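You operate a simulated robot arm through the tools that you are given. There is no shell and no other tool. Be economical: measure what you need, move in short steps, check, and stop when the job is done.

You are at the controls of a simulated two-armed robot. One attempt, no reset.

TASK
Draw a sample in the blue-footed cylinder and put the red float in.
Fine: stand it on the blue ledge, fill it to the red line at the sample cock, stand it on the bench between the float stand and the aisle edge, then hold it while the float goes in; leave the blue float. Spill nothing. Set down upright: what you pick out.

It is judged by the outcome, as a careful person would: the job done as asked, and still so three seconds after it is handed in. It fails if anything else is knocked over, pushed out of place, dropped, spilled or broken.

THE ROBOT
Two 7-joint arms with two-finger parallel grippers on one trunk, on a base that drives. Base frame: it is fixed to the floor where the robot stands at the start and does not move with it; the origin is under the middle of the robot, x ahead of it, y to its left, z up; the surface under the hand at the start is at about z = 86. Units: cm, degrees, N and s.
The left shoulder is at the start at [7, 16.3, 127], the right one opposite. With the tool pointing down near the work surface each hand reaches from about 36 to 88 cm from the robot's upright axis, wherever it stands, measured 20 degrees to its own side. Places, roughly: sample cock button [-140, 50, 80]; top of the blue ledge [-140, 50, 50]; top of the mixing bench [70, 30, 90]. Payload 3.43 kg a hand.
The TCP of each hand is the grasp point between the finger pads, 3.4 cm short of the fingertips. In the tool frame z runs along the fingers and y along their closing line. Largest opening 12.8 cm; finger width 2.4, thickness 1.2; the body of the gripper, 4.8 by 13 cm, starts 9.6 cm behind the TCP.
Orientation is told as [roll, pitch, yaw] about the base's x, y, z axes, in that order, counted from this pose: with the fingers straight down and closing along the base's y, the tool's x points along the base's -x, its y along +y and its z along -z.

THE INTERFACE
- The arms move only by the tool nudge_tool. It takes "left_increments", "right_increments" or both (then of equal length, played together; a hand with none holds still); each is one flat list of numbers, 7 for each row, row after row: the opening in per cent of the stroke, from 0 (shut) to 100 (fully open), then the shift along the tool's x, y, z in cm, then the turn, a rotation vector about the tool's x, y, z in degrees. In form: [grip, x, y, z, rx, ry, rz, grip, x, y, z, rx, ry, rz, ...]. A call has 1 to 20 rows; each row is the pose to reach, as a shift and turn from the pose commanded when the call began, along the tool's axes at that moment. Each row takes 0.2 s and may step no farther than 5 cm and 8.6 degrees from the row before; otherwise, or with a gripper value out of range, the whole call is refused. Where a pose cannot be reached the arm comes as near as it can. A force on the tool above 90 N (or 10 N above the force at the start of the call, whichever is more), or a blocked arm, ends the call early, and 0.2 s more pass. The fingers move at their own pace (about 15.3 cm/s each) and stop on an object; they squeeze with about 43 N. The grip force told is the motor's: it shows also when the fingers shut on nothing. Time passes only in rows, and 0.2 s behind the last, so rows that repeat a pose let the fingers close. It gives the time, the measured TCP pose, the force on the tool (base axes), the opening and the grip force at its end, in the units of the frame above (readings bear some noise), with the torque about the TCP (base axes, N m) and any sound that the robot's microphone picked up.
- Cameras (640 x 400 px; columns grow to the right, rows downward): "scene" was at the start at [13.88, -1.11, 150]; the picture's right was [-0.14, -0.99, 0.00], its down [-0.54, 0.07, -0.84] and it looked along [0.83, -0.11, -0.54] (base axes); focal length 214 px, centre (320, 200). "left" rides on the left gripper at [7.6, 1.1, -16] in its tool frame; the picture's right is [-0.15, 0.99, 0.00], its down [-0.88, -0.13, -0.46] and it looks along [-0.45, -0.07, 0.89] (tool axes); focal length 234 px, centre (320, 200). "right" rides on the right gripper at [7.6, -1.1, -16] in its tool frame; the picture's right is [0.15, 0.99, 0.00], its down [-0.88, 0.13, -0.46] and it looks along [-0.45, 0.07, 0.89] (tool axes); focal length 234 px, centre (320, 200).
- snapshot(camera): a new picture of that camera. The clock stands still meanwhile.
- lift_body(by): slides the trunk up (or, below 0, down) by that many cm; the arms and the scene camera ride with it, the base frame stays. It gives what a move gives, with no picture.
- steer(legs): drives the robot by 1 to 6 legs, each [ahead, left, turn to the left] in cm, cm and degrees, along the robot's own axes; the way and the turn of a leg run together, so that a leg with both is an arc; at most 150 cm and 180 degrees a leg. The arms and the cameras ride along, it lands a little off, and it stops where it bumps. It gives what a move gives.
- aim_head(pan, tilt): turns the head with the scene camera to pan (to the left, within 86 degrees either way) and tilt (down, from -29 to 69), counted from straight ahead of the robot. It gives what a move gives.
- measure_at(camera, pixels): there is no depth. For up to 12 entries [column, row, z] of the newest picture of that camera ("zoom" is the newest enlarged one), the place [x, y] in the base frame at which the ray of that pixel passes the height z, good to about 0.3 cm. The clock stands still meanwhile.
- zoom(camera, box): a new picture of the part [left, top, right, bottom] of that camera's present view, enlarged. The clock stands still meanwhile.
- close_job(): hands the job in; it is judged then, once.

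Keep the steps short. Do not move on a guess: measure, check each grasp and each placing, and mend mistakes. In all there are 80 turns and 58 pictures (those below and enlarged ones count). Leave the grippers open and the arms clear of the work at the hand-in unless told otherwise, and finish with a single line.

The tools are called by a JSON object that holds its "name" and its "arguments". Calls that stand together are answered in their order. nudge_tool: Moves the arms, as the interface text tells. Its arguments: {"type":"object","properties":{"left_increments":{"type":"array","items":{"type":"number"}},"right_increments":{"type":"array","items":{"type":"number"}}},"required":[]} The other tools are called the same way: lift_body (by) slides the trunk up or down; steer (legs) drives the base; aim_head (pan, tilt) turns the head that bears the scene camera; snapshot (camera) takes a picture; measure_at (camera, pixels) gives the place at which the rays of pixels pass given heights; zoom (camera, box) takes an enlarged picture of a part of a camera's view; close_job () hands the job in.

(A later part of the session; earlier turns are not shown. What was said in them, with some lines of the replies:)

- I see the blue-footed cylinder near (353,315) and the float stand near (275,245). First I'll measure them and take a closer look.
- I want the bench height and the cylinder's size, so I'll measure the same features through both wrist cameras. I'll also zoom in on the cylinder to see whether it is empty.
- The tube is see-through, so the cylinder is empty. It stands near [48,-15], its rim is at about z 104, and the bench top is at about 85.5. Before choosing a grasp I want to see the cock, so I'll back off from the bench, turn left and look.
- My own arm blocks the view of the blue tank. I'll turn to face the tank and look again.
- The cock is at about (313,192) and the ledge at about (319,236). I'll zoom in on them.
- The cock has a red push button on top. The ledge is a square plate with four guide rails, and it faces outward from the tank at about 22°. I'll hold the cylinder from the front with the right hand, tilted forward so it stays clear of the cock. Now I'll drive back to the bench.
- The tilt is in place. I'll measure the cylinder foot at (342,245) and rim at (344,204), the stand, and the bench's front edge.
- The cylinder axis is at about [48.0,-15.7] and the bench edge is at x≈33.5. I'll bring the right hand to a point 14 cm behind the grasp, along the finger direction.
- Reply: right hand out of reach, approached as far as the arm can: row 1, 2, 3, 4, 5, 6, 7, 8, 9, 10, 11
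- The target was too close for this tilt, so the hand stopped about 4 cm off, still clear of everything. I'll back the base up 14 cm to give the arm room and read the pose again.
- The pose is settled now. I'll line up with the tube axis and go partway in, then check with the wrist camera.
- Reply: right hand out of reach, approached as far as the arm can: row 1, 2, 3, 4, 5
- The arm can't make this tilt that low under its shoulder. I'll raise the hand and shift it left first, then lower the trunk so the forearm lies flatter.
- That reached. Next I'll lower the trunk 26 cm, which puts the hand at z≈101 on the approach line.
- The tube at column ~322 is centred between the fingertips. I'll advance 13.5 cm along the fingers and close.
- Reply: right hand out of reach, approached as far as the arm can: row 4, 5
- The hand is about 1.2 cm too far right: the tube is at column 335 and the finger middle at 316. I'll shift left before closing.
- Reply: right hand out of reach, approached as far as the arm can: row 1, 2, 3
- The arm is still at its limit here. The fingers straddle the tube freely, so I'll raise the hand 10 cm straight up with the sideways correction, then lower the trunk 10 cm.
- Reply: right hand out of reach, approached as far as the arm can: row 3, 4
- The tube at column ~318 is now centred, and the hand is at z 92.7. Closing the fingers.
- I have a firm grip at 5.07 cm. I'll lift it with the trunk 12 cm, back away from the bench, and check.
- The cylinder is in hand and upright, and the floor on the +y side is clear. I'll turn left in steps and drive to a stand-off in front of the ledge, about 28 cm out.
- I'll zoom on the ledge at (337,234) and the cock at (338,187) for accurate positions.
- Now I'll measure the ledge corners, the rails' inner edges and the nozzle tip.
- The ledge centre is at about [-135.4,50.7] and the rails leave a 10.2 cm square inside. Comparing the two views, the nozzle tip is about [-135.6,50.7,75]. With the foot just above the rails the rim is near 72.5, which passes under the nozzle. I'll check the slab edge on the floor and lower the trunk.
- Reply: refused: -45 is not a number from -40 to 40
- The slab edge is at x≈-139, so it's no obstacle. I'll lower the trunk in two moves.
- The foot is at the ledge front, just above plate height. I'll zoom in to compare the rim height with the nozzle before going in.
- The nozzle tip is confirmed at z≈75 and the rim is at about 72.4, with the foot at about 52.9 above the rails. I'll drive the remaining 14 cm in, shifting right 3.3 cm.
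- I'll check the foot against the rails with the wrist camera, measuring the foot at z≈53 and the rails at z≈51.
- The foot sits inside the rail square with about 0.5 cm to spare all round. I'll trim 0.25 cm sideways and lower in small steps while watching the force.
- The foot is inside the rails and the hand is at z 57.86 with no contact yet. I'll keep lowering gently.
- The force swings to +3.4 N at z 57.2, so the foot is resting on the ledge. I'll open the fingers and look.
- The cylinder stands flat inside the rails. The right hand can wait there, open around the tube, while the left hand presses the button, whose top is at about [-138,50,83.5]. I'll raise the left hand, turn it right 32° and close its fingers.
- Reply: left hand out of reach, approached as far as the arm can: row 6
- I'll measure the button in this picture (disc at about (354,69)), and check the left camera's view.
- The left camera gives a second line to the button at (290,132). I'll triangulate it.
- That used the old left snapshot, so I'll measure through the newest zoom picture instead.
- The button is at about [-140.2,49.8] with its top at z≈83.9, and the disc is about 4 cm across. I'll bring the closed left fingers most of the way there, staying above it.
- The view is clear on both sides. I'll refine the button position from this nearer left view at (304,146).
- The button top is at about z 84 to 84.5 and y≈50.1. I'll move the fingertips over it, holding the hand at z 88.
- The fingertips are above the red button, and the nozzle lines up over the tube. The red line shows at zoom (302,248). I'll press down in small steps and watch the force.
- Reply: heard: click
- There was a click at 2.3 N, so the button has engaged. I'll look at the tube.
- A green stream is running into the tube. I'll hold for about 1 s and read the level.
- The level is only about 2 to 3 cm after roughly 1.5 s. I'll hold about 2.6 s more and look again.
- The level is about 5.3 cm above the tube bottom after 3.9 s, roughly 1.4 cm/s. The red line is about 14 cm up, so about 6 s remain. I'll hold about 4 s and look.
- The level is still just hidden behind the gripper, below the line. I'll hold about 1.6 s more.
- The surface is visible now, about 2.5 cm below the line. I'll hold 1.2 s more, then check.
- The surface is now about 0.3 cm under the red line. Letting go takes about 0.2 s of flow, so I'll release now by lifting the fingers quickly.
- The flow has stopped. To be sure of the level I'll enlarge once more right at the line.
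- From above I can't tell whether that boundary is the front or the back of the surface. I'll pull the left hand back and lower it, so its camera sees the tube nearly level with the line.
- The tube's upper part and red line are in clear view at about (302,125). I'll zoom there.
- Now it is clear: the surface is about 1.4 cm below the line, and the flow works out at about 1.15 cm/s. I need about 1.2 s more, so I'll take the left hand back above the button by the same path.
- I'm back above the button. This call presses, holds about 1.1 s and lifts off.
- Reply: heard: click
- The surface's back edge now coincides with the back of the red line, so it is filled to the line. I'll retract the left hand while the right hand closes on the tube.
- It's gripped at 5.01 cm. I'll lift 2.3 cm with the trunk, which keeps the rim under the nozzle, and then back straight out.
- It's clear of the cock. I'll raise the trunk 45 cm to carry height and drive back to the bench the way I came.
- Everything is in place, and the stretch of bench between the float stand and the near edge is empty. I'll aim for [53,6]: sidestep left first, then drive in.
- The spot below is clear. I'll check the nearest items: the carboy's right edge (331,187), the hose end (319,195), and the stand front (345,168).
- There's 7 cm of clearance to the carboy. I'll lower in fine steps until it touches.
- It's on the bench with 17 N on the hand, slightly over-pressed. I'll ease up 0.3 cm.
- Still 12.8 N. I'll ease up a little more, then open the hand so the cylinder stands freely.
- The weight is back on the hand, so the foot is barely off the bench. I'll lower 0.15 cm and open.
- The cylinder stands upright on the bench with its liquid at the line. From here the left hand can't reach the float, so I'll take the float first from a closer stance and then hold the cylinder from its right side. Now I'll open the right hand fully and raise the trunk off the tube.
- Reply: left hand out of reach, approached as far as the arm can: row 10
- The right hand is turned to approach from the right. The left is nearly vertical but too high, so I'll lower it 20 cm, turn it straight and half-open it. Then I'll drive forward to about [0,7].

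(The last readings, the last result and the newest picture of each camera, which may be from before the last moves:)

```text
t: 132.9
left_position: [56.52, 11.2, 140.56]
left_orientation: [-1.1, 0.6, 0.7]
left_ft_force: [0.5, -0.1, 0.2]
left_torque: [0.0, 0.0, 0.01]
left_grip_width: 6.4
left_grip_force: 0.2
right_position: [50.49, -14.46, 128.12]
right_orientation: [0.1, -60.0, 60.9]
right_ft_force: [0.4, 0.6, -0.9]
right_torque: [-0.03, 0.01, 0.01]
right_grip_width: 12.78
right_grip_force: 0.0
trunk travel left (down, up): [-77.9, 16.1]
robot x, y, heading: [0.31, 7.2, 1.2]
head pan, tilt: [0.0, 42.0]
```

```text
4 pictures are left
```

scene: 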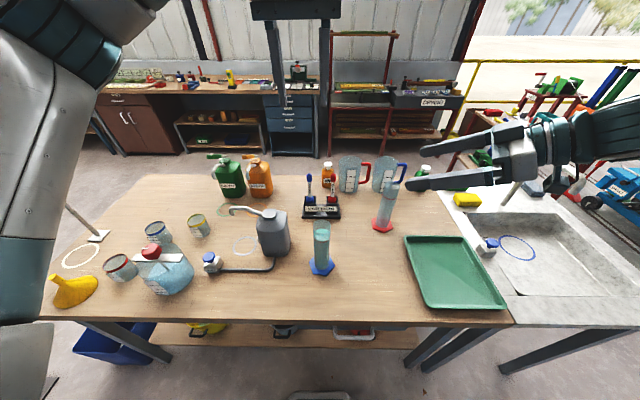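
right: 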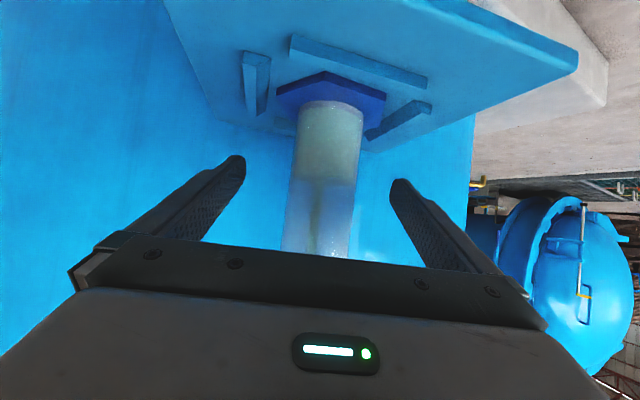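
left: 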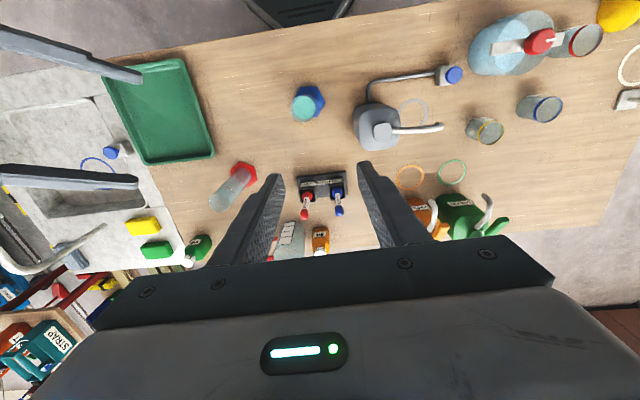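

Both views are clear. I'll triangulate the red float (left: knob (303,215), bulb (307,198); scene: knob (333,176), bulb (333,199)), and re-measure the cylinder.

{"name": "measure_at", "arguments": {"camera": "left", "pixels": [[303.5, 215, 102], [303.5, 215, 106], [303.5, 215, 110], [307, 198, 90], [307, 198, 94], [307, 198, 98], [302, 106, 105], [308, 100, 86], [338, 211, 106], [337, 195, 94]]}}

{"name": "measure_at", "arguments": {"camera": "scene", "pixels": [[333, 173, 102], [333, 173, 106], [333, 173, 110], [333, 199, 90], [333, 199, 94], [333, 199, 98], [321, 226, 105], [321, 267, 86], [309, 178, 106]]}}

{"name": "zoom", "arguments": {"camera": "scene", "box": [280, 160, 360, 230]}}

```text
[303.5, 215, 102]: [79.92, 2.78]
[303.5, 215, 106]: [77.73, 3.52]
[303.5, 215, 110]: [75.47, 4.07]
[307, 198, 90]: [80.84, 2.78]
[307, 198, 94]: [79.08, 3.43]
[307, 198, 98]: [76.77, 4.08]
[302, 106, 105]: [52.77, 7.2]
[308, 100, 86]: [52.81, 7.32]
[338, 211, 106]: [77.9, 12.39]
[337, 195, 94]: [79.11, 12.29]
```

```text
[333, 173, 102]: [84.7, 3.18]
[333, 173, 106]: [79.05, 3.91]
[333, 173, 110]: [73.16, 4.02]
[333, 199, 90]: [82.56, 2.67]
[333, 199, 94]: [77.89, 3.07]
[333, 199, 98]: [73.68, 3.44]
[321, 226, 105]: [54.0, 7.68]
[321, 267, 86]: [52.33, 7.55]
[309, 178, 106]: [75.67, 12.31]
```

```text
5.71 times, centred on (320, 195) of scene
```

zoom: 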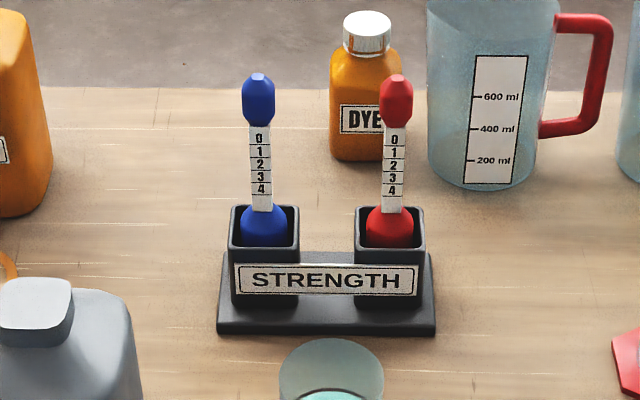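

The red float's axis is at about [78.8,3.3] and its knob is centred near z 104. I'll bring the left hand above it at z≈122 and level the tool.

{"name": "nudge_tool", "arguments": {"left_increments": [50, -3.7, -1.35, 3, -0.3, -0.1, -0.2, 50, -7.4, -2.7, 6, -0.6, -0.3, -0.4, 50, -11.1, -4.1, 9, -0.8, -0.4, -0.5, 50, -14.8, -5.4, 12, -1, -0.5, -0.6, 50, -18.5, -6.8, 15, -1.1, -0.6, -0.8, 50, -22.2, -8.0, 18, -1.1, -0.6, -0.8, 50, -22.2, -8.0, 18, -1.1, -0.6, -0.8]}}

```text
t: 134.5
left_position: [76.82, 4.0, 121.74]
left_orientation: [-0.1, -0.1, 1.4]
left_ft_force: [0.8, 0.2, 0.3]
left_torque: [-0.03, 0.01, 0.02]
left_grip_width: 6.39
left_grip_force: 0.2
left hand out of reach, approached as far as the arm can: row 6, 7
right_position: [50.64, -14.27, 128.19]
right_orientation: [0.0, -60.0, 61.0]
right_ft_force: [0.9, -0.4, -0.2]
right_torque: [-0.04, 0.03, 0.02]
right_grip_width: 12.79
right_grip_force: 0.1
trunk travel left (down, up): [-77.9, 16.1]
robot x, y, heading: [0.43, 7.01, 0.9]
head pan, tilt: [0.0, 42.0]
```

It's 2 cm short at this height. I'll shift the base right 8 cm so the left shoulder lines up with the float, then go again.

{"name": "steer", "arguments": {"legs": [[1.5, -9, -1]]}}

{"name": "nudge_tool", "arguments": {"left_increments": [50, 0, 0, 0, 0, 0, 0]}}

```text
t: 135.7
left_position: [78.27, -5.86, 121.91]
left_orientation: [-0.2, 0.0, 0.7]
left_ft_force: [0.3, 0.5, -0.4]
left_torque: [-0.01, -0.04, -0.01]
left_grip_width: 6.4
left_grip_force: 0.0
right_position: [51.66, -23.84, 128.19]
right_orientation: [-0.1, -60.0, 60.4]
right_ft_force: [0.1, 1.1, -0.5]
right_torque: [-0.01, 0.0, -0.04]
right_grip_width: 12.8
right_grip_force: 0.0
trunk travel left (down, up): [-77.9, 16.1]
robot x, y, heading: [1.54, -1.55, 0.2]
head pan, tilt: [0.0, 42.0]
```

```text
t: 136.1
left_position: [78.32, -5.82, 121.85]
left_orientation: [-0.1, 0.0, 0.9]
left_ft_force: [0.6, 0.0, -0.5]
left_torque: [-0.04, 0.01, 0.03]
left_grip_width: 6.38
left_grip_force: 0.0
right_position: [51.55, -23.89, 128.27]
right_orientation: [0.0, -60.1, 60.4]
right_ft_force: [-1.0, 0.2, -0.1]
right_torque: [-0.03, 0.01, -0.03]
right_grip_width: 12.81
right_grip_force: 0.0
trunk travel left (down, up): [-77.9, 16.1]
robot x, y, heading: [1.44, -1.46, 0.2]
head pan, tilt: [0.0, 42.0]
```

Now over to [78.8,3.3] and down to z≈112, then a picture before closing in.

{"name": "nudge_tool", "arguments": {"left_increments": [50, -0.3, 4.5, 0, 0, 0, 0, 50, -0.65, 9.1, 0, 0, 0, 0, 50, -0.65, 9.1, 4, 0, 0, 0, 50, -0.65, 9.1, 8, 0, 0, 0, 50, -0.65, 9.1, 9.5, 0, 0, 0, 50, -0.65, 9.1, 9.5, 0, 0, 0]}}

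{"name": "zoom", "arguments": {"camera": "left", "box": [230, 130, 410, 260]}}

```text
t: 137.4
left_position: [82.29, 2.27, 113.34]
left_orientation: [0.0, 0.1, 0.8]
left_ft_force: [-0.9, -0.4, -0.9]
left_torque: [0.02, 0.04, 0.0]
left_grip_width: 6.39
left_grip_force: 0.0
left hand out of reach, approached as far as the arm can: row 1, 2, 3, 4, 5, 6
right_position: [51.83, -24.07, 128.11]
right_orientation: [0.1, -60.1, 60.3]
right_ft_force: [-0.7, 0.2, -0.2]
right_torque: [-0.01, 0.01, 0.02]
right_grip_width: 12.8
right_grip_force: 0.0
trunk travel left (down, up): [-77.9, 16.1]
robot x, y, heading: [1.49, -1.91, 0.1]
head pan, tilt: [0.0, 42.0]
```

```text
3.08 times, centred on (320, 195) of left
```

zoom: 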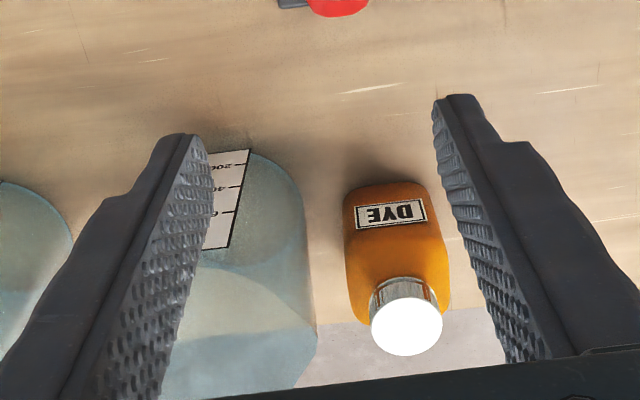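

The hand is too far out, at x 82.3; the knob shows near the top at (338,3). I'll measure it from this view.

{"name": "measure_at", "arguments": {"camera": "zoom", "pixels": [[338, 3, 102], [338, 3, 104], [338, 3, 106], [180, 138, 110], [455, 98, 110]]}}

{"name": "nudge_tool", "arguments": {"left_increments": [50, 1, 0, -1, 0, 0, 0, 50, 2, 0, -2, 0, 0, 0, 50, 2, 0, -2, 0, 0, 0]}}

```text
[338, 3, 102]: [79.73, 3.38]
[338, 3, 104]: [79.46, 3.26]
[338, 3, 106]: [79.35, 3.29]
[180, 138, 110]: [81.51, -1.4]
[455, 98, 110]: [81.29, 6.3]
```

```text
t: 138.2
left_position: [82.04, 1.97, 115.47]
left_orientation: [0.0, 0.2, 0.6]
left_ft_force: [-0.8, 0.0, -0.5]
left_torque: [0.0, 0.0, -0.02]
left_grip_width: 6.39
left_grip_force: 0.0
left hand out of reach, approached as far as the arm can: row 1, 2, 3
right_position: [51.8, -24.03, 128.14]
right_orientation: [0.1, -60.2, 60.2]
right_ft_force: [0.0, 0.6, -0.7]
right_torque: [0.01, -0.02, -0.03]
right_grip_width: 12.81
right_grip_force: 0.0
trunk travel left (down, up): [-77.9, 16.1]
robot x, y, heading: [1.35, -1.71, -0.0]
head pan, tilt: [0.0, 42.0]
```

The knob axis is confirmed at about [78.7,3.3]. The arm is at a joint limit here, so I'll leave it fixed and use the base for position and the trunk for height.

{"name": "steer", "arguments": {"legs": [[-3.3, 1.3, 0]]}}

{"name": "nudge_tool", "arguments": {"left_increments": [50, 0, 0, 0, 0, 0, 0, 50, 0, 0, 0, 0, 0, 0]}}

```text
t: 139.1
left_position: [79.14, 3.06, 115.03]
left_orientation: [0.0, 0.5, 0.9]
left_ft_force: [1.4, -0.1, -0.2]
left_torque: [0.04, 0.1, 0.0]
left_grip_width: 6.4
left_grip_force: 0.0
right_position: [49.29, -23.1, 127.76]
right_orientation: [0.8, -60.1, 59.6]
right_ft_force: [1.5, -0.6, -0.2]
right_torque: [0.06, 0.05, 0.09]
right_grip_width: 12.79
right_grip_force: 0.0
trunk travel left (down, up): [-77.9, 16.1]
robot x, y, heading: [-1.65, -0.78, 0.2]
head pan, tilt: [0.0, 42.0]
```

```text
t: 139.7
left_position: [78.88, 3.16, 115.27]
left_orientation: [0.1, 0.3, 0.8]
left_ft_force: [-0.1, -0.6, -0.4]
left_torque: [0.04, 0.03, -0.02]
left_grip_width: 6.4
left_grip_force: 0.2
right_position: [48.93, -22.9, 127.98]
right_orientation: [0.4, -60.0, 59.9]
right_ft_force: [0.0, 0.8, 0.0]
right_torque: [0.05, 0.02, 0.03]
right_grip_width: 12.83
right_grip_force: 0.1
trunk travel left (down, up): [-77.9, 16.1]
robot x, y, heading: [-1.58, -0.64, 0.1]
head pan, tilt: [0.0, 42.0]
```

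The hand is at [78.9,3.2], on target. I'll lower the trunk 10.8 cm so the fingers straddle the knob, then close gently.

{"name": "lift_body", "arguments": {"by": -10.8}}

{"name": "nudge_tool", "arguments": {"left_increments": [40, 0, 0, 0, 0, 0, 0, 25, 0, 0, 0, 0, 0, 0, 10, 0, 0, 0, 0, 0, 0, 0, 0, 0, 0, 0, 0, 0, 0, 0, 0, 0, 0, 0, 0]}}

```text
t: 141.1
left_position: [78.53, 3.28, 104.68]
left_orientation: [0.0, 0.2, 0.9]
left_ft_force: [-0.4, 0.7, 0.8]
left_torque: [0.0, -0.04, -0.01]
left_grip_width: 6.41
left_grip_force: 0.0
right_position: [48.48, -22.7, 117.38]
right_orientation: [0.1, -60.2, 60.3]
right_ft_force: [0.2, -0.1, -0.8]
right_torque: [0.0, 0.0, 0.0]
right_grip_width: 12.8
right_grip_force: 0.0
trunk travel left (down, up): [-67.1, 26.9]
robot x, y, heading: [-1.82, -0.47, 0.2]
head pan, tilt: [0.0, 42.0]
```

```text
t: 142.3
left_position: [78.63, 3.29, 104.56]
left_orientation: [0.0, 0.3, 0.8]
left_ft_force: [0.1, 0.2, 0.3]
left_torque: [0.04, 0.01, 0.01]
left_grip_width: 1.91
left_grip_force: 43.0
right_position: [48.6, -22.74, 117.36]
right_orientation: [0.0, -60.1, 60.2]
right_ft_force: [-1.1, 0.5, 0.2]
right_torque: [-0.01, 0.0, -0.02]
right_grip_width: 12.8
right_grip_force: 0.0
trunk travel left (down, up): [-67.1, 26.9]
robot x, y, heading: [-1.81, -0.79, 0.1]
head pan, tilt: [0.0, 42.0]
```

The knob is gripped at 1.91 cm. I'll raise the trunk 24 cm to draw the float straight up, then back the base toward a spot where both hands can work at the cylinder.

{"name": "lift_body", "arguments": {"by": 24}}

{"name": "steer", "arguments": {"legs": [[-7.5, 6, 0]]}}

{"name": "nudge_tool", "arguments": {"left_increments": [0, 2, 0, 0, 0, 0, 0, 0, 4, 0, 0, 0, 0, 0, 0, 4, 0, 0, 0, 0, 0]}}

```text
t: 144.8
left_position: [78.61, 3.32, 128.6]
left_orientation: [0.0, 0.1, 0.8]
left_ft_force: [-0.9, 0.8, -1.3]
left_torque: [-0.03, 0.02, -0.04]
left_grip_width: 1.89
left_grip_force: 43.1
right_position: [48.62, -22.85, 141.29]
right_orientation: [0.0, -60.1, 60.1]
right_ft_force: [0.1, -0.5, -0.6]
right_torque: [0.0, 0.02, 0.02]
right_grip_width: 12.82
right_grip_force: 0.1
trunk travel left (down, up): [-91.1, 2.9]
robot x, y, heading: [-1.8, -0.53, 0.1]
head pan, tilt: [0.0, 42.0]
```

```text
t: 145.9
left_position: [71.63, 8.77, 128.31]
left_orientation: [0.2, 0.5, 0.8]
left_ft_force: [0.2, -0.5, 0.2]
left_torque: [0.03, 0.02, -0.01]
left_grip_width: 1.88
left_grip_force: 42.9
right_position: [41.61, -17.23, 140.98]
right_orientation: [0.9, -60.1, 59.5]
right_ft_force: [1.0, -1.3, -0.4]
right_torque: [0.06, 0.0, 0.09]
right_grip_width: 12.82
right_grip_force: 0.0
trunk travel left (down, up): [-91.1, 2.9]
robot x, y, heading: [-9.1, 5.21, 0.1]
head pan, tilt: [0.0, 42.0]
```

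```text
t: 146.7
left_position: [70.7, 8.48, 129.04]
left_orientation: [0.1, 0.1, 0.6]
left_ft_force: [-0.2, 0.1, -0.5]
left_torque: [0.01, -0.04, 0.03]
left_grip_width: 1.92
left_grip_force: 43.3
left hand out of reach, approached as far as the arm can: row 1, 2, 3
right_position: [41.05, -16.74, 141.38]
right_orientation: [0.0, -60.1, 60.3]
right_ft_force: [0.7, 0.3, 0.4]
right_torque: [-0.02, -0.05, -0.02]
right_grip_width: 12.81
right_grip_force: 0.1
trunk travel left (down, up): [-91.1, 2.9]
robot x, y, heading: [-9.01, 5.18, 0.2]
head pan, tilt: [0.0, 42.0]
```

The float is out and held, but the left arm is in an awkward elbow posture. I'll move it up and back, toward where it worked before.

{"name": "nudge_tool", "arguments": {"left_increments": [0, 0, 0, -4, 0, 0, 0, 0, 0, 0, -8, 0, 0, 0, 0, 1, 0, -12, 0, 0, 0, 0, 4, 0, -14, 0, 0, 0, 0, 7, 0, -15, 0, 0, 0, 0, 10, 0, -15, 0, 0, 0, 0, 10, 0, -15, 0, 0, 0]}}

```text
t: 148.3
left_position: [66.59, 7.35, 144.7]
left_orientation: [0.1, 0.3, 0.8]
left_ft_force: [-0.7, 0.2, 0.3]
left_torque: [-0.06, -0.03, -0.03]
left_grip_width: 1.91
left_grip_force: 43.2
left hand out of reach, approached as far as the arm can: row 1, 2, 3, 4, 5, 6, 7
right_position: [41.13, -16.97, 141.24]
right_orientation: [0.2, -60.1, 60.0]
right_ft_force: [0.5, 0.8, -0.3]
right_torque: [0.01, -0.02, 0.02]
right_grip_width: 12.81
right_grip_force: 0.0
trunk travel left (down, up): [-91.1, 2.9]
robot x, y, heading: [-9.07, 5.61, 0.1]
head pan, tilt: [0.0, 42.0]
```

The left arm is elbow-up, so near the cylinder it works better with the shoulders lower. I'll drive back to put the cylinder about 75 cm ahead, and test how high the left hand can go relative to the shoulder.

{"name": "steer", "arguments": {"legs": [[-13.2, -1.3, 0]]}}

{"name": "nudge_tool", "arguments": {"left_increments": [0, 0, 0, -4, 0, 0, 0, 0, 0, 0, -8, 0, 0, 0, 0, 0, 0, -12, 0, 0, 0, 0, 0, 0, -16, 0, 0, 0, 0, 0, 0, -18, 0, 0, 0, 0, 0, 0, -18, 0, 0, 0]}}

```text
t: 149.7
left_position: [53.67, 6.47, 144.39]
left_orientation: [0.0, 0.5, 0.9]
left_ft_force: [-0.4, -0.7, -0.3]
left_torque: [0.0, 0.01, -0.02]
left_grip_width: 1.91
left_grip_force: 43.7
right_position: [28.29, -18.07, 141.11]
right_orientation: [0.3, -60.0, 59.9]
right_ft_force: [0.5, 0.2, 0.2]
right_torque: [0.0, 0.01, 0.04]
right_grip_width: 12.83
right_grip_force: 0.0
trunk travel left (down, up): [-91.1, 2.9]
robot x, y, heading: [-22.51, 4.19, 0.5]
head pan, tilt: [0.0, 42.0]
```

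```text
t: 151.1
left_position: [48.08, 6.96, 156.68]
left_orientation: [0.0, 0.5, 0.9]
left_ft_force: [-0.1, 0.9, -0.5]
left_torque: [0.01, 0.05, 0.0]
left_grip_width: 1.88
left_grip_force: 42.6
left hand out of reach, approached as far as the arm can: row 1, 2, 3, 4, 5, 6
right_position: [28.04, -18.02, 141.26]
right_orientation: [0.3, -60.1, 60.2]
right_ft_force: [0.1, 0.9, -0.1]
right_torque: [0.0, 0.03, 0.03]
right_grip_width: 12.8
right_grip_force: 0.2
trunk travel left (down, up): [-91.1, 2.9]
robot x, y, heading: [-22.7, 4.12, 0.3]
head pan, tilt: [0.0, 42.0]
```

I'll try forward and up together from here, and bring the right hand toward its holding posture at the same time.

{"name": "nudge_tool", "arguments": {"left_increments": [0, -3, 0, 0, 0, 0, 0, 0, -6, 0, -1, 0, 0, 0, 0, -6, 0, -1, 0, 0, 0]}}

```text
t: 151.8
left_position: [49.06, 7.44, 155.37]
left_orientation: [-0.1, 0.4, 0.8]
left_ft_force: [0.2, 1.0, 0.1]
left_torque: [-0.01, 0.02, 0.01]
left_grip_width: 1.89
left_grip_force: 42.8
left hand out of reach, approached as far as the arm can: row 1, 2, 3
right_position: [27.92, -17.94, 141.32]
right_orientation: [0.3, -60.0, 60.2]
right_ft_force: [-0.2, 0.5, 0.3]
right_torque: [0.01, 0.0, -0.02]
right_grip_width: 12.79
right_grip_force: 0.0
trunk travel left (down, up): [-91.1, 2.9]
robot x, y, heading: [-22.4, 4.01, 0.1]
head pan, tilt: [0.0, 42.0]
```

These positions all lie on one sphere about the shoulder, so the arm is stretched fully out. I'll command a clear retreat toward the robot to bend the elbow again.

{"name": "nudge_tool", "arguments": {"left_increments": [0, 4, 0, 2, 0, 0, 0, 0, 8, 0, 4, 0, 0, 0, 0, 12, 0, 6, 0, 0, 0, 0, 16, 0, 8, 0, 0, 0, 0, 20, 0, 10, 0, 0, 0, 0, 22, 0, 12, 0, 0, 0, 0, 22, 0, 12, 0, 0, 0]}}

```text
t: 153.4
left_position: [26.66, 6.93, 142.99]
left_orientation: [0.0, 0.4, 0.9]
left_ft_force: [-0.2, -0.6, -0.2]
left_torque: [0.01, -0.01, -0.01]
left_grip_width: 1.88
left_grip_force: 43.4
right_position: [27.8, -18.23, 141.36]
right_orientation: [0.3, -60.1, 60.1]
right_ft_force: [-1.1, -0.1, -0.6]
right_torque: [0.02, 0.01, 0.01]
right_grip_width: 12.81
right_grip_force: 0.0
trunk travel left (down, up): [-91.1, 2.9]
robot x, y, heading: [-21.96, 4.1, 0.2]
head pan, tilt: [0.0, 42.0]
```

That worked; the elbow is bent again and the float is still held. I'll raise the left hand 13 cm, lower the trunk 31 cm, and drive forward so the cylinder is about 58 cm ahead.

{"name": "nudge_tool", "arguments": {"left_increments": [0, 0, 0, -4.5, 0, 0, 0, 0, 0, 0, -9, 0, 0, 0, 0, 0, 0, -13, 0, 0, 0, 0, 0, 0, -13, 0, 0, 0]}}

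{"name": "lift_body", "arguments": {"by": -31}}

{"name": "steer", "arguments": {"legs": [[17, 0, 0]]}}

```text
t: 154.4
left_position: [26.61, 7.0, 156.32]
left_orientation: [0.0, 0.4, 0.9]
left_ft_force: [0.3, 0.2, -1.0]
left_torque: [-0.01, -0.01, 0.01]
left_grip_width: 1.92
left_grip_force: 42.6
right_position: [27.87, -18.05, 141.29]
right_orientation: [0.3, -60.1, 60.2]
right_ft_force: [-0.1, -0.2, -0.2]
right_torque: [-0.03, 0.0, 0.0]
right_grip_width: 12.79
right_grip_force: 0.1
trunk travel left (down, up): [-91.1, 2.9]
robot x, y, heading: [-22.36, 4.53, 0.1]
head pan, tilt: [0.0, 42.0]
```

```text
t: 157.5
left_position: [26.66, 7.02, 125.3]
left_orientation: [0.0, 0.3, 0.9]
left_ft_force: [0.0, -0.2, -0.2]
left_torque: [0.0, -0.02, 0.0]
left_grip_width: 1.87
left_grip_force: 43.4
right_position: [27.71, -17.95, 110.37]
right_orientation: [0.3, -60.2, 60.2]
right_ft_force: [-0.6, -1.5, -0.1]
right_torque: [-0.01, 0.01, -0.01]
right_grip_width: 12.8
right_grip_force: 0.1
trunk travel left (down, up): [-60.1, 33.9]
robot x, y, heading: [-22.56, 3.95, 0.4]
head pan, tilt: [0.0, 42.0]
```

```text
t: 159.0
left_position: [43.25, 6.88, 125.36]
left_orientation: [-0.1, 0.3, 0.8]
left_ft_force: [-0.1, -0.6, -0.6]
left_torque: [-0.02, 0.01, 0.0]
left_grip_width: 1.91
left_grip_force: 42.6
right_position: [44.47, -18.1, 110.41]
right_orientation: [0.1, -60.1, 60.1]
right_ft_force: [0.2, -0.3, -1.0]
right_torque: [0.0, 0.0, 0.01]
right_grip_width: 12.82
right_grip_force: 0.0
trunk travel left (down, up): [-60.1, 33.9]
robot x, y, heading: [-5.82, 4.23, -0.2]
head pan, tilt: [0.0, 42.0]
```

Everything is clear. I'll bring the right hand to a point 15 cm short of the cylinder, on its right side, aligned with [52.75,7.35].

{"name": "nudge_tool", "arguments": {"right_increments": [100, 0, 1.4, 3.9, 0, 0, 0, 100, 0.1, 2.8, 7.7, 0, 0, 0, 100, 0.2, 4.1, 11.6, 0, 0, 0, 100, 0.24, 5.5, 15.4, 0, 0, 0, 100, 0.24, 5.5, 15.4, 0, 0, 0]}}

```text
t: 160.2
left_position: [43.22, 6.73, 125.28]
left_orientation: [0.1, 0.3, 0.8]
left_ft_force: [-0.2, -1.2, -0.3]
left_torque: [0.01, -0.02, 0.0]
left_grip_width: 1.88
left_grip_force: 42.9
right_position: [46.13, -4.01, 102.32]
right_orientation: [0.1, -60.1, 60.1]
right_ft_force: [0.2, 0.4, 0.1]
right_torque: [0.04, -0.03, 0.01]
right_grip_width: 12.8
right_grip_force: 0.1
trunk travel left (down, up): [-60.1, 33.9]
robot x, y, heading: [-5.52, 3.91, 0.2]
head pan, tilt: [0.0, 42.0]
```

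It's aligned within 0.1 cm. I'll advance 15 cm around the tube.

{"name": "nudge_tool", "arguments": {"right_increments": [100, 0, 0, 4, 0, 0, 0, 100, 0, 0, 8, 0, 0, 0, 100, 0, 0, 12, 0, 0, 0, 100, 0, 0, 15, 0, 0, 0, 100, 0, 0, 15, 0, 0, 0]}}

{"name": "zoom", "arguments": {"camera": "right", "box": [120, 20, 520, 270]}}

```text
t: 161.4
left_position: [43.32, 6.86, 125.34]
left_orientation: [-0.1, 0.3, 0.7]
left_ft_force: [0.3, 0.1, -0.2]
left_torque: [0.02, 0.01, -0.01]
left_grip_width: 1.9
left_grip_force: 42.7
right_position: [51.91, 5.33, 96.21]
right_orientation: [0.2, -60.0, 60.0]
right_ft_force: [-0.3, 0.6, 0.5]
right_torque: [0.02, 0.01, -0.01]
right_grip_width: 12.81
right_grip_force: 0.1
right hand out of reach, approached as far as the arm can: row 4, 5
trunk travel left (down, up): [-60.1, 33.9]
robot x, y, heading: [-5.92, 4.12, 0.0]
head pan, tilt: [0.0, 42.0]
```

```text
1.60 times, centred on (320, 145) of right
```

zoom: 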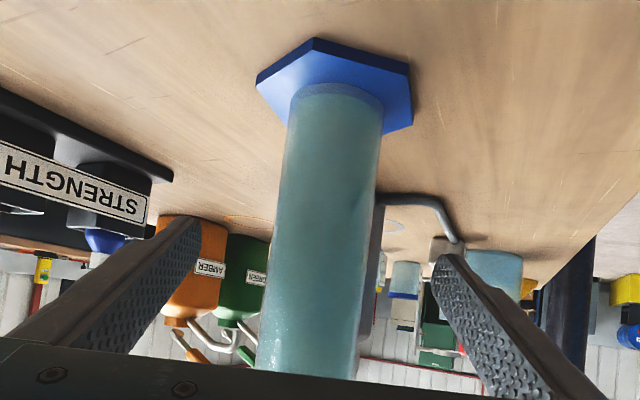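

The tube is centred between the fingers, but the hand stopped 2.3 cm short at its reach limit. I'll finish the approach with a small base move in the same direction.

{"name": "steer", "arguments": {"legs": [[0.9, 1.8, 0]]}}

{"name": "nudge_tool", "arguments": {"right_increments": [100, 0, 0, 0, 0, 0, 0]}}

```text
t: 162.2
left_position: [43.97, 8.31, 125.29]
left_orientation: [0.2, 0.3, 0.6]
left_ft_force: [0.4, 0.2, 0.0]
left_torque: [0.05, -0.04, 0.01]
left_grip_width: 1.89
left_grip_force: 43.3
right_position: [52.98, 6.94, 96.3]
right_orientation: [0.2, -60.2, 60.0]
right_ft_force: [-0.1, 0.1, -1.5]
right_torque: [0.05, -0.01, 0.01]
right_grip_width: 12.8
right_grip_force: 0.1
trunk travel left (down, up): [-60.1, 33.9]
robot x, y, heading: [-5.27, 5.63, 0.3]
head pan, tilt: [0.0, 42.0]
```

```text
t: 162.6
left_position: [44.06, 8.5, 125.32]
left_orientation: [0.1, 0.3, 0.6]
left_ft_force: [0.4, -0.3, -0.3]
left_torque: [0.03, 0.03, 0.0]
left_grip_width: 1.91
left_grip_force: 42.9
right_position: [52.91, 6.83, 96.29]
right_orientation: [0.2, -60.0, 60.0]
right_ft_force: [-0.4, 0.0, 0.7]
right_torque: [0.01, 0.03, 0.0]
right_grip_width: 12.81
right_grip_force: 0.1
trunk travel left (down, up): [-60.1, 33.9]
robot x, y, heading: [-4.8, 5.94, 0.1]
head pan, tilt: [0.0, 42.0]
5 turns are left
```

5 turns are left. I'll close the right hand on the tube, then bring the float over the cylinder axis at [52.9,7.25] and take the last picture.

{"name": "nudge_tool", "arguments": {"right_increments": [80, 0, 0, 0, 0, 0, 0, 60, 0, 0, 0, 0, 0, 0, 50, 0, 0, 0, 0, 0, 0, 44, 0, 0, 0, 0, 0, 0, 41, 0, 0, 0, 0, 0, 0, 38, 0, 0, 0, 0, 0, 0, 30, 0, 0, 0, 0, 0, 0, 0, 0, 0, 0, 0, 0, 0, 0, 0, 0, 0, 0, 0, 0]}}

{"name": "nudge_tool", "arguments": {"left_increments": [0, -2.2, -0.33, 0, 0, 0, 0, 0, -4.4, -0.67, 0, 0, 0, 0, 0, -6.6, -1, 0, 0, 0, 0, 0, -8.83, -1.34, 0, 0, 0, 0, 0, -8.83, -1.34, 0, 0, 0, 0, 0, -8.83, -1.34, 0, 0, 0, 0]}}

{"name": "zoom", "arguments": {"camera": "scene", "box": [240, 80, 400, 230]}}

```text
t: 164.6
left_position: [44.23, 8.57, 125.32]
left_orientation: [0.0, 0.3, 0.8]
left_ft_force: [-0.1, -0.7, -0.4]
left_torque: [-0.04, -0.02, -0.03]
left_grip_width: 1.9
left_grip_force: 43.0
right_position: [52.95, 7.01, 96.24]
right_orientation: [0.2, -60.1, 60.1]
right_ft_force: [-1.0, 0.2, 0.2]
right_torque: [-0.05, -0.03, -0.01]
right_grip_width: 5.06
right_grip_force: 42.5
trunk travel left (down, up): [-60.1, 33.9]
robot x, y, heading: [-4.85, 6.33, 0.2]
head pan, tilt: [0.0, 42.0]
```

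```text
t: 166.0
left_position: [53.01, 7.53, 125.26]
left_orientation: [0.2, 0.3, 0.7]
left_ft_force: [0.2, 0.4, -0.1]
left_torque: [-0.03, -0.02, -0.01]
left_grip_width: 1.89
left_grip_force: 43.2
right_position: [52.9, 6.92, 96.22]
right_orientation: [0.2, -60.1, 60.0]
right_ft_force: [-0.5, 0.9, 0.9]
right_torque: [0.04, -0.09, 0.02]
right_grip_width: 5.08
right_grip_force: 42.9
trunk travel left (down, up): [-60.1, 33.9]
robot x, y, heading: [-4.98, 5.85, 0.1]
head pan, tilt: [0.0, 42.0]
```

```text
2.67 times, centred on (320, 155) of scene
4 turns are left
```

zoom: 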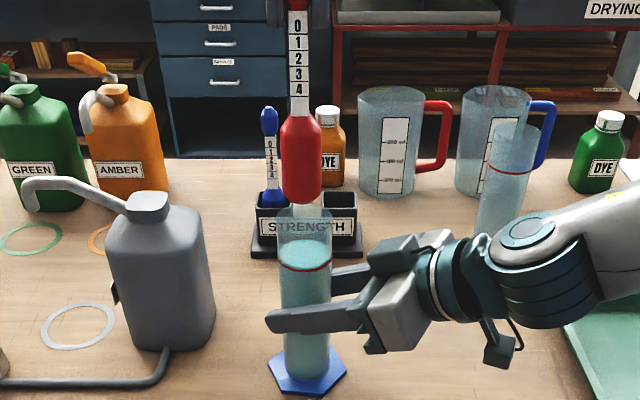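

The float hangs vertical and lines up over the tube to within about 0.1 cm, the right hand holds the cylinder, and the level is at the line. I'll lower it 15.8 cm slowly, with a 0.12 cm trim.

{"name": "nudge_tool", "arguments": {"left_increments": [0, 0, -0.12, 0.9, 0, 0, 0, 0, 0, -0.12, 1.8, 0, 0, 0, 0, 0, -0.12, 2.7, 0, 0, 0, 0, 0, -0.12, 3.6, 0, 0, 0, 0, 0, -0.12, 4.5, 0, 0, 0, 0, 0, -0.12, 5.4, 0, 0, 0, 0, 0, -0.12, 6.3, 0, 0, 0, 0, 0, -0.12, 7.2, 0, 0, 0, 0, 0, -0.12, 8.1, 0, 0, 0, 0, 0, -0.12, 9, 0, 0, 0, 0, 0, -0.12, 9.9, 0, 0, 0, 0, 0, -0.12, 10.8, 0, 0, 0, 0, 0, -0.12, 11.7, 0, 0, 0, 0, 0, -0.12, 12.6, 0, 0, 0, 0, 0, -0.12, 13.5, 0, 0, 0, 0, 0, -0.12, 14.3, 0, 0, 0, 0, 0, -0.12, 15.1, 0, 0, 0, 0, 0, -0.12, 15.8, 0, 0, 0, 0, 0, -0.12, 15.8, 0, 0, 0]}}

```text
t: 170.0
left_position: [52.98, 7.32, 109.39]
left_orientation: [0.0, 0.2, 0.7]
left_ft_force: [-0.5, 0.1, 0.6]
left_torque: [0.03, 0.0, 0.0]
left_grip_width: 1.88
left_grip_force: 43.3
right_position: [52.93, 7.05, 96.28]
right_orientation: [0.2, -60.1, 60.0]
right_ft_force: [0.2, 0.0, -0.9]
right_torque: [0.05, -0.01, 0.01]
right_grip_width: 5.05
right_grip_force: 42.8
trunk travel left (down, up): [-60.1, 33.9]
robot x, y, heading: [-4.87, 5.65, 0.0]
head pan, tilt: [0.0, 42.0]
3 turns are left
```

It went in freely with no side force, and the tips are just above the rim. I'll open the left hand and lift it away. After a pause, the right hand opens and withdraws along its fingers.

{"name": "nudge_tool", "arguments": {"left_increments": [20, 0, 0, 0, 0, 0, 0, 30, 0, 0, 0, 0, 0, 0, 40, 0, 0, 0, 0, 0, 0, 40, 0, 0, 0, 0, 0, 0, 40, 0, 0, 0, 0, 0, 0, 40, 0, 0, -2, 0, 0, 0, 40, 0, 0, -5, 0, 0, 0, 40, 0, 0, -9, 0, 0, 0, 40, 0, 0, -13, 0, 0, 0, 40, 0, 0, -17, 0, 0, 0, 100, 0, 0, -17, 0, 0, 0, 100, 0, 0, -17, 0, 0, 0]}}

{"name": "nudge_tool", "arguments": {"right_increments": [0, 0, 0, 0, 0, 0, 0, 0, 0, 0, 0, 0, 0, 0, 42, 0, 0, 0, 0, 0, 0, 50, 0, 0, 0, 0, 0, 0, 70, 0, 0, 0, 0, 0, 0, 100, 0, 0, 0, 0, 0, 0, 100, 0, 0, 0, 0, 0, 0, 100, 0, 0, -3, 0, 0, 0, 100, 0, 0, -6, 0, 0, 0, 100, 0, 0, -9, 0, 0, 0, 100, 0, 0, -12, 0, 0, 0, 100, 0, 0, -16, 0, 0, 0, 100, 0, 0, -16, 0, 0, 0]}}

```text
t: 172.6
left_position: [53.1, 7.45, 126.42]
left_orientation: [0.1, 0.2, 0.7]
left_ft_force: [0.5, -0.3, 0.7]
left_torque: [-0.01, -0.03, -0.02]
left_grip_width: 12.82
left_grip_force: 0.0
right_position: [52.91, 6.96, 96.23]
right_orientation: [0.2, -60.1, 60.0]
right_ft_force: [0.0, -0.5, -0.6]
right_torque: [-0.05, 0.02, 0.01]
right_grip_width: 5.08
right_grip_force: 42.9
trunk travel left (down, up): [-60.1, 33.9]
robot x, y, heading: [-5.01, 6.02, 0.4]
head pan, tilt: [0.0, 42.0]
```

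```text
t: 175.4
left_position: [53.25, 7.42, 126.13]
left_orientation: [0.0, 0.4, 0.7]
left_ft_force: [0.2, 0.0, -0.1]
left_torque: [-0.01, 0.03, -0.03]
left_grip_width: 12.79
left_grip_force: 0.0
right_position: [46.0, -5.13, 104.29]
right_orientation: [0.3, -60.1, 59.9]
right_ft_force: [0.4, 1.3, 0.1]
right_torque: [-0.02, -0.01, 0.02]
right_grip_width: 12.77
right_grip_force: 0.0
trunk travel left (down, up): [-60.1, 33.9]
robot x, y, heading: [-4.97, 5.72, 0.1]
head pan, tilt: [0.0, 42.0]
2 turns are left
```

No sounds or contact forces were reported, and both hands are open and clear. Handing in.

{"name": "close_job", "arguments": {}}

```text
The job is handed in.
```

The blue-footed cylinder is filled to the red line and standing on the bench between the float stand and the near edge, with the red float in it; I had no pictures left to look after letting go, but no knock, spill sound or odd force was reported.
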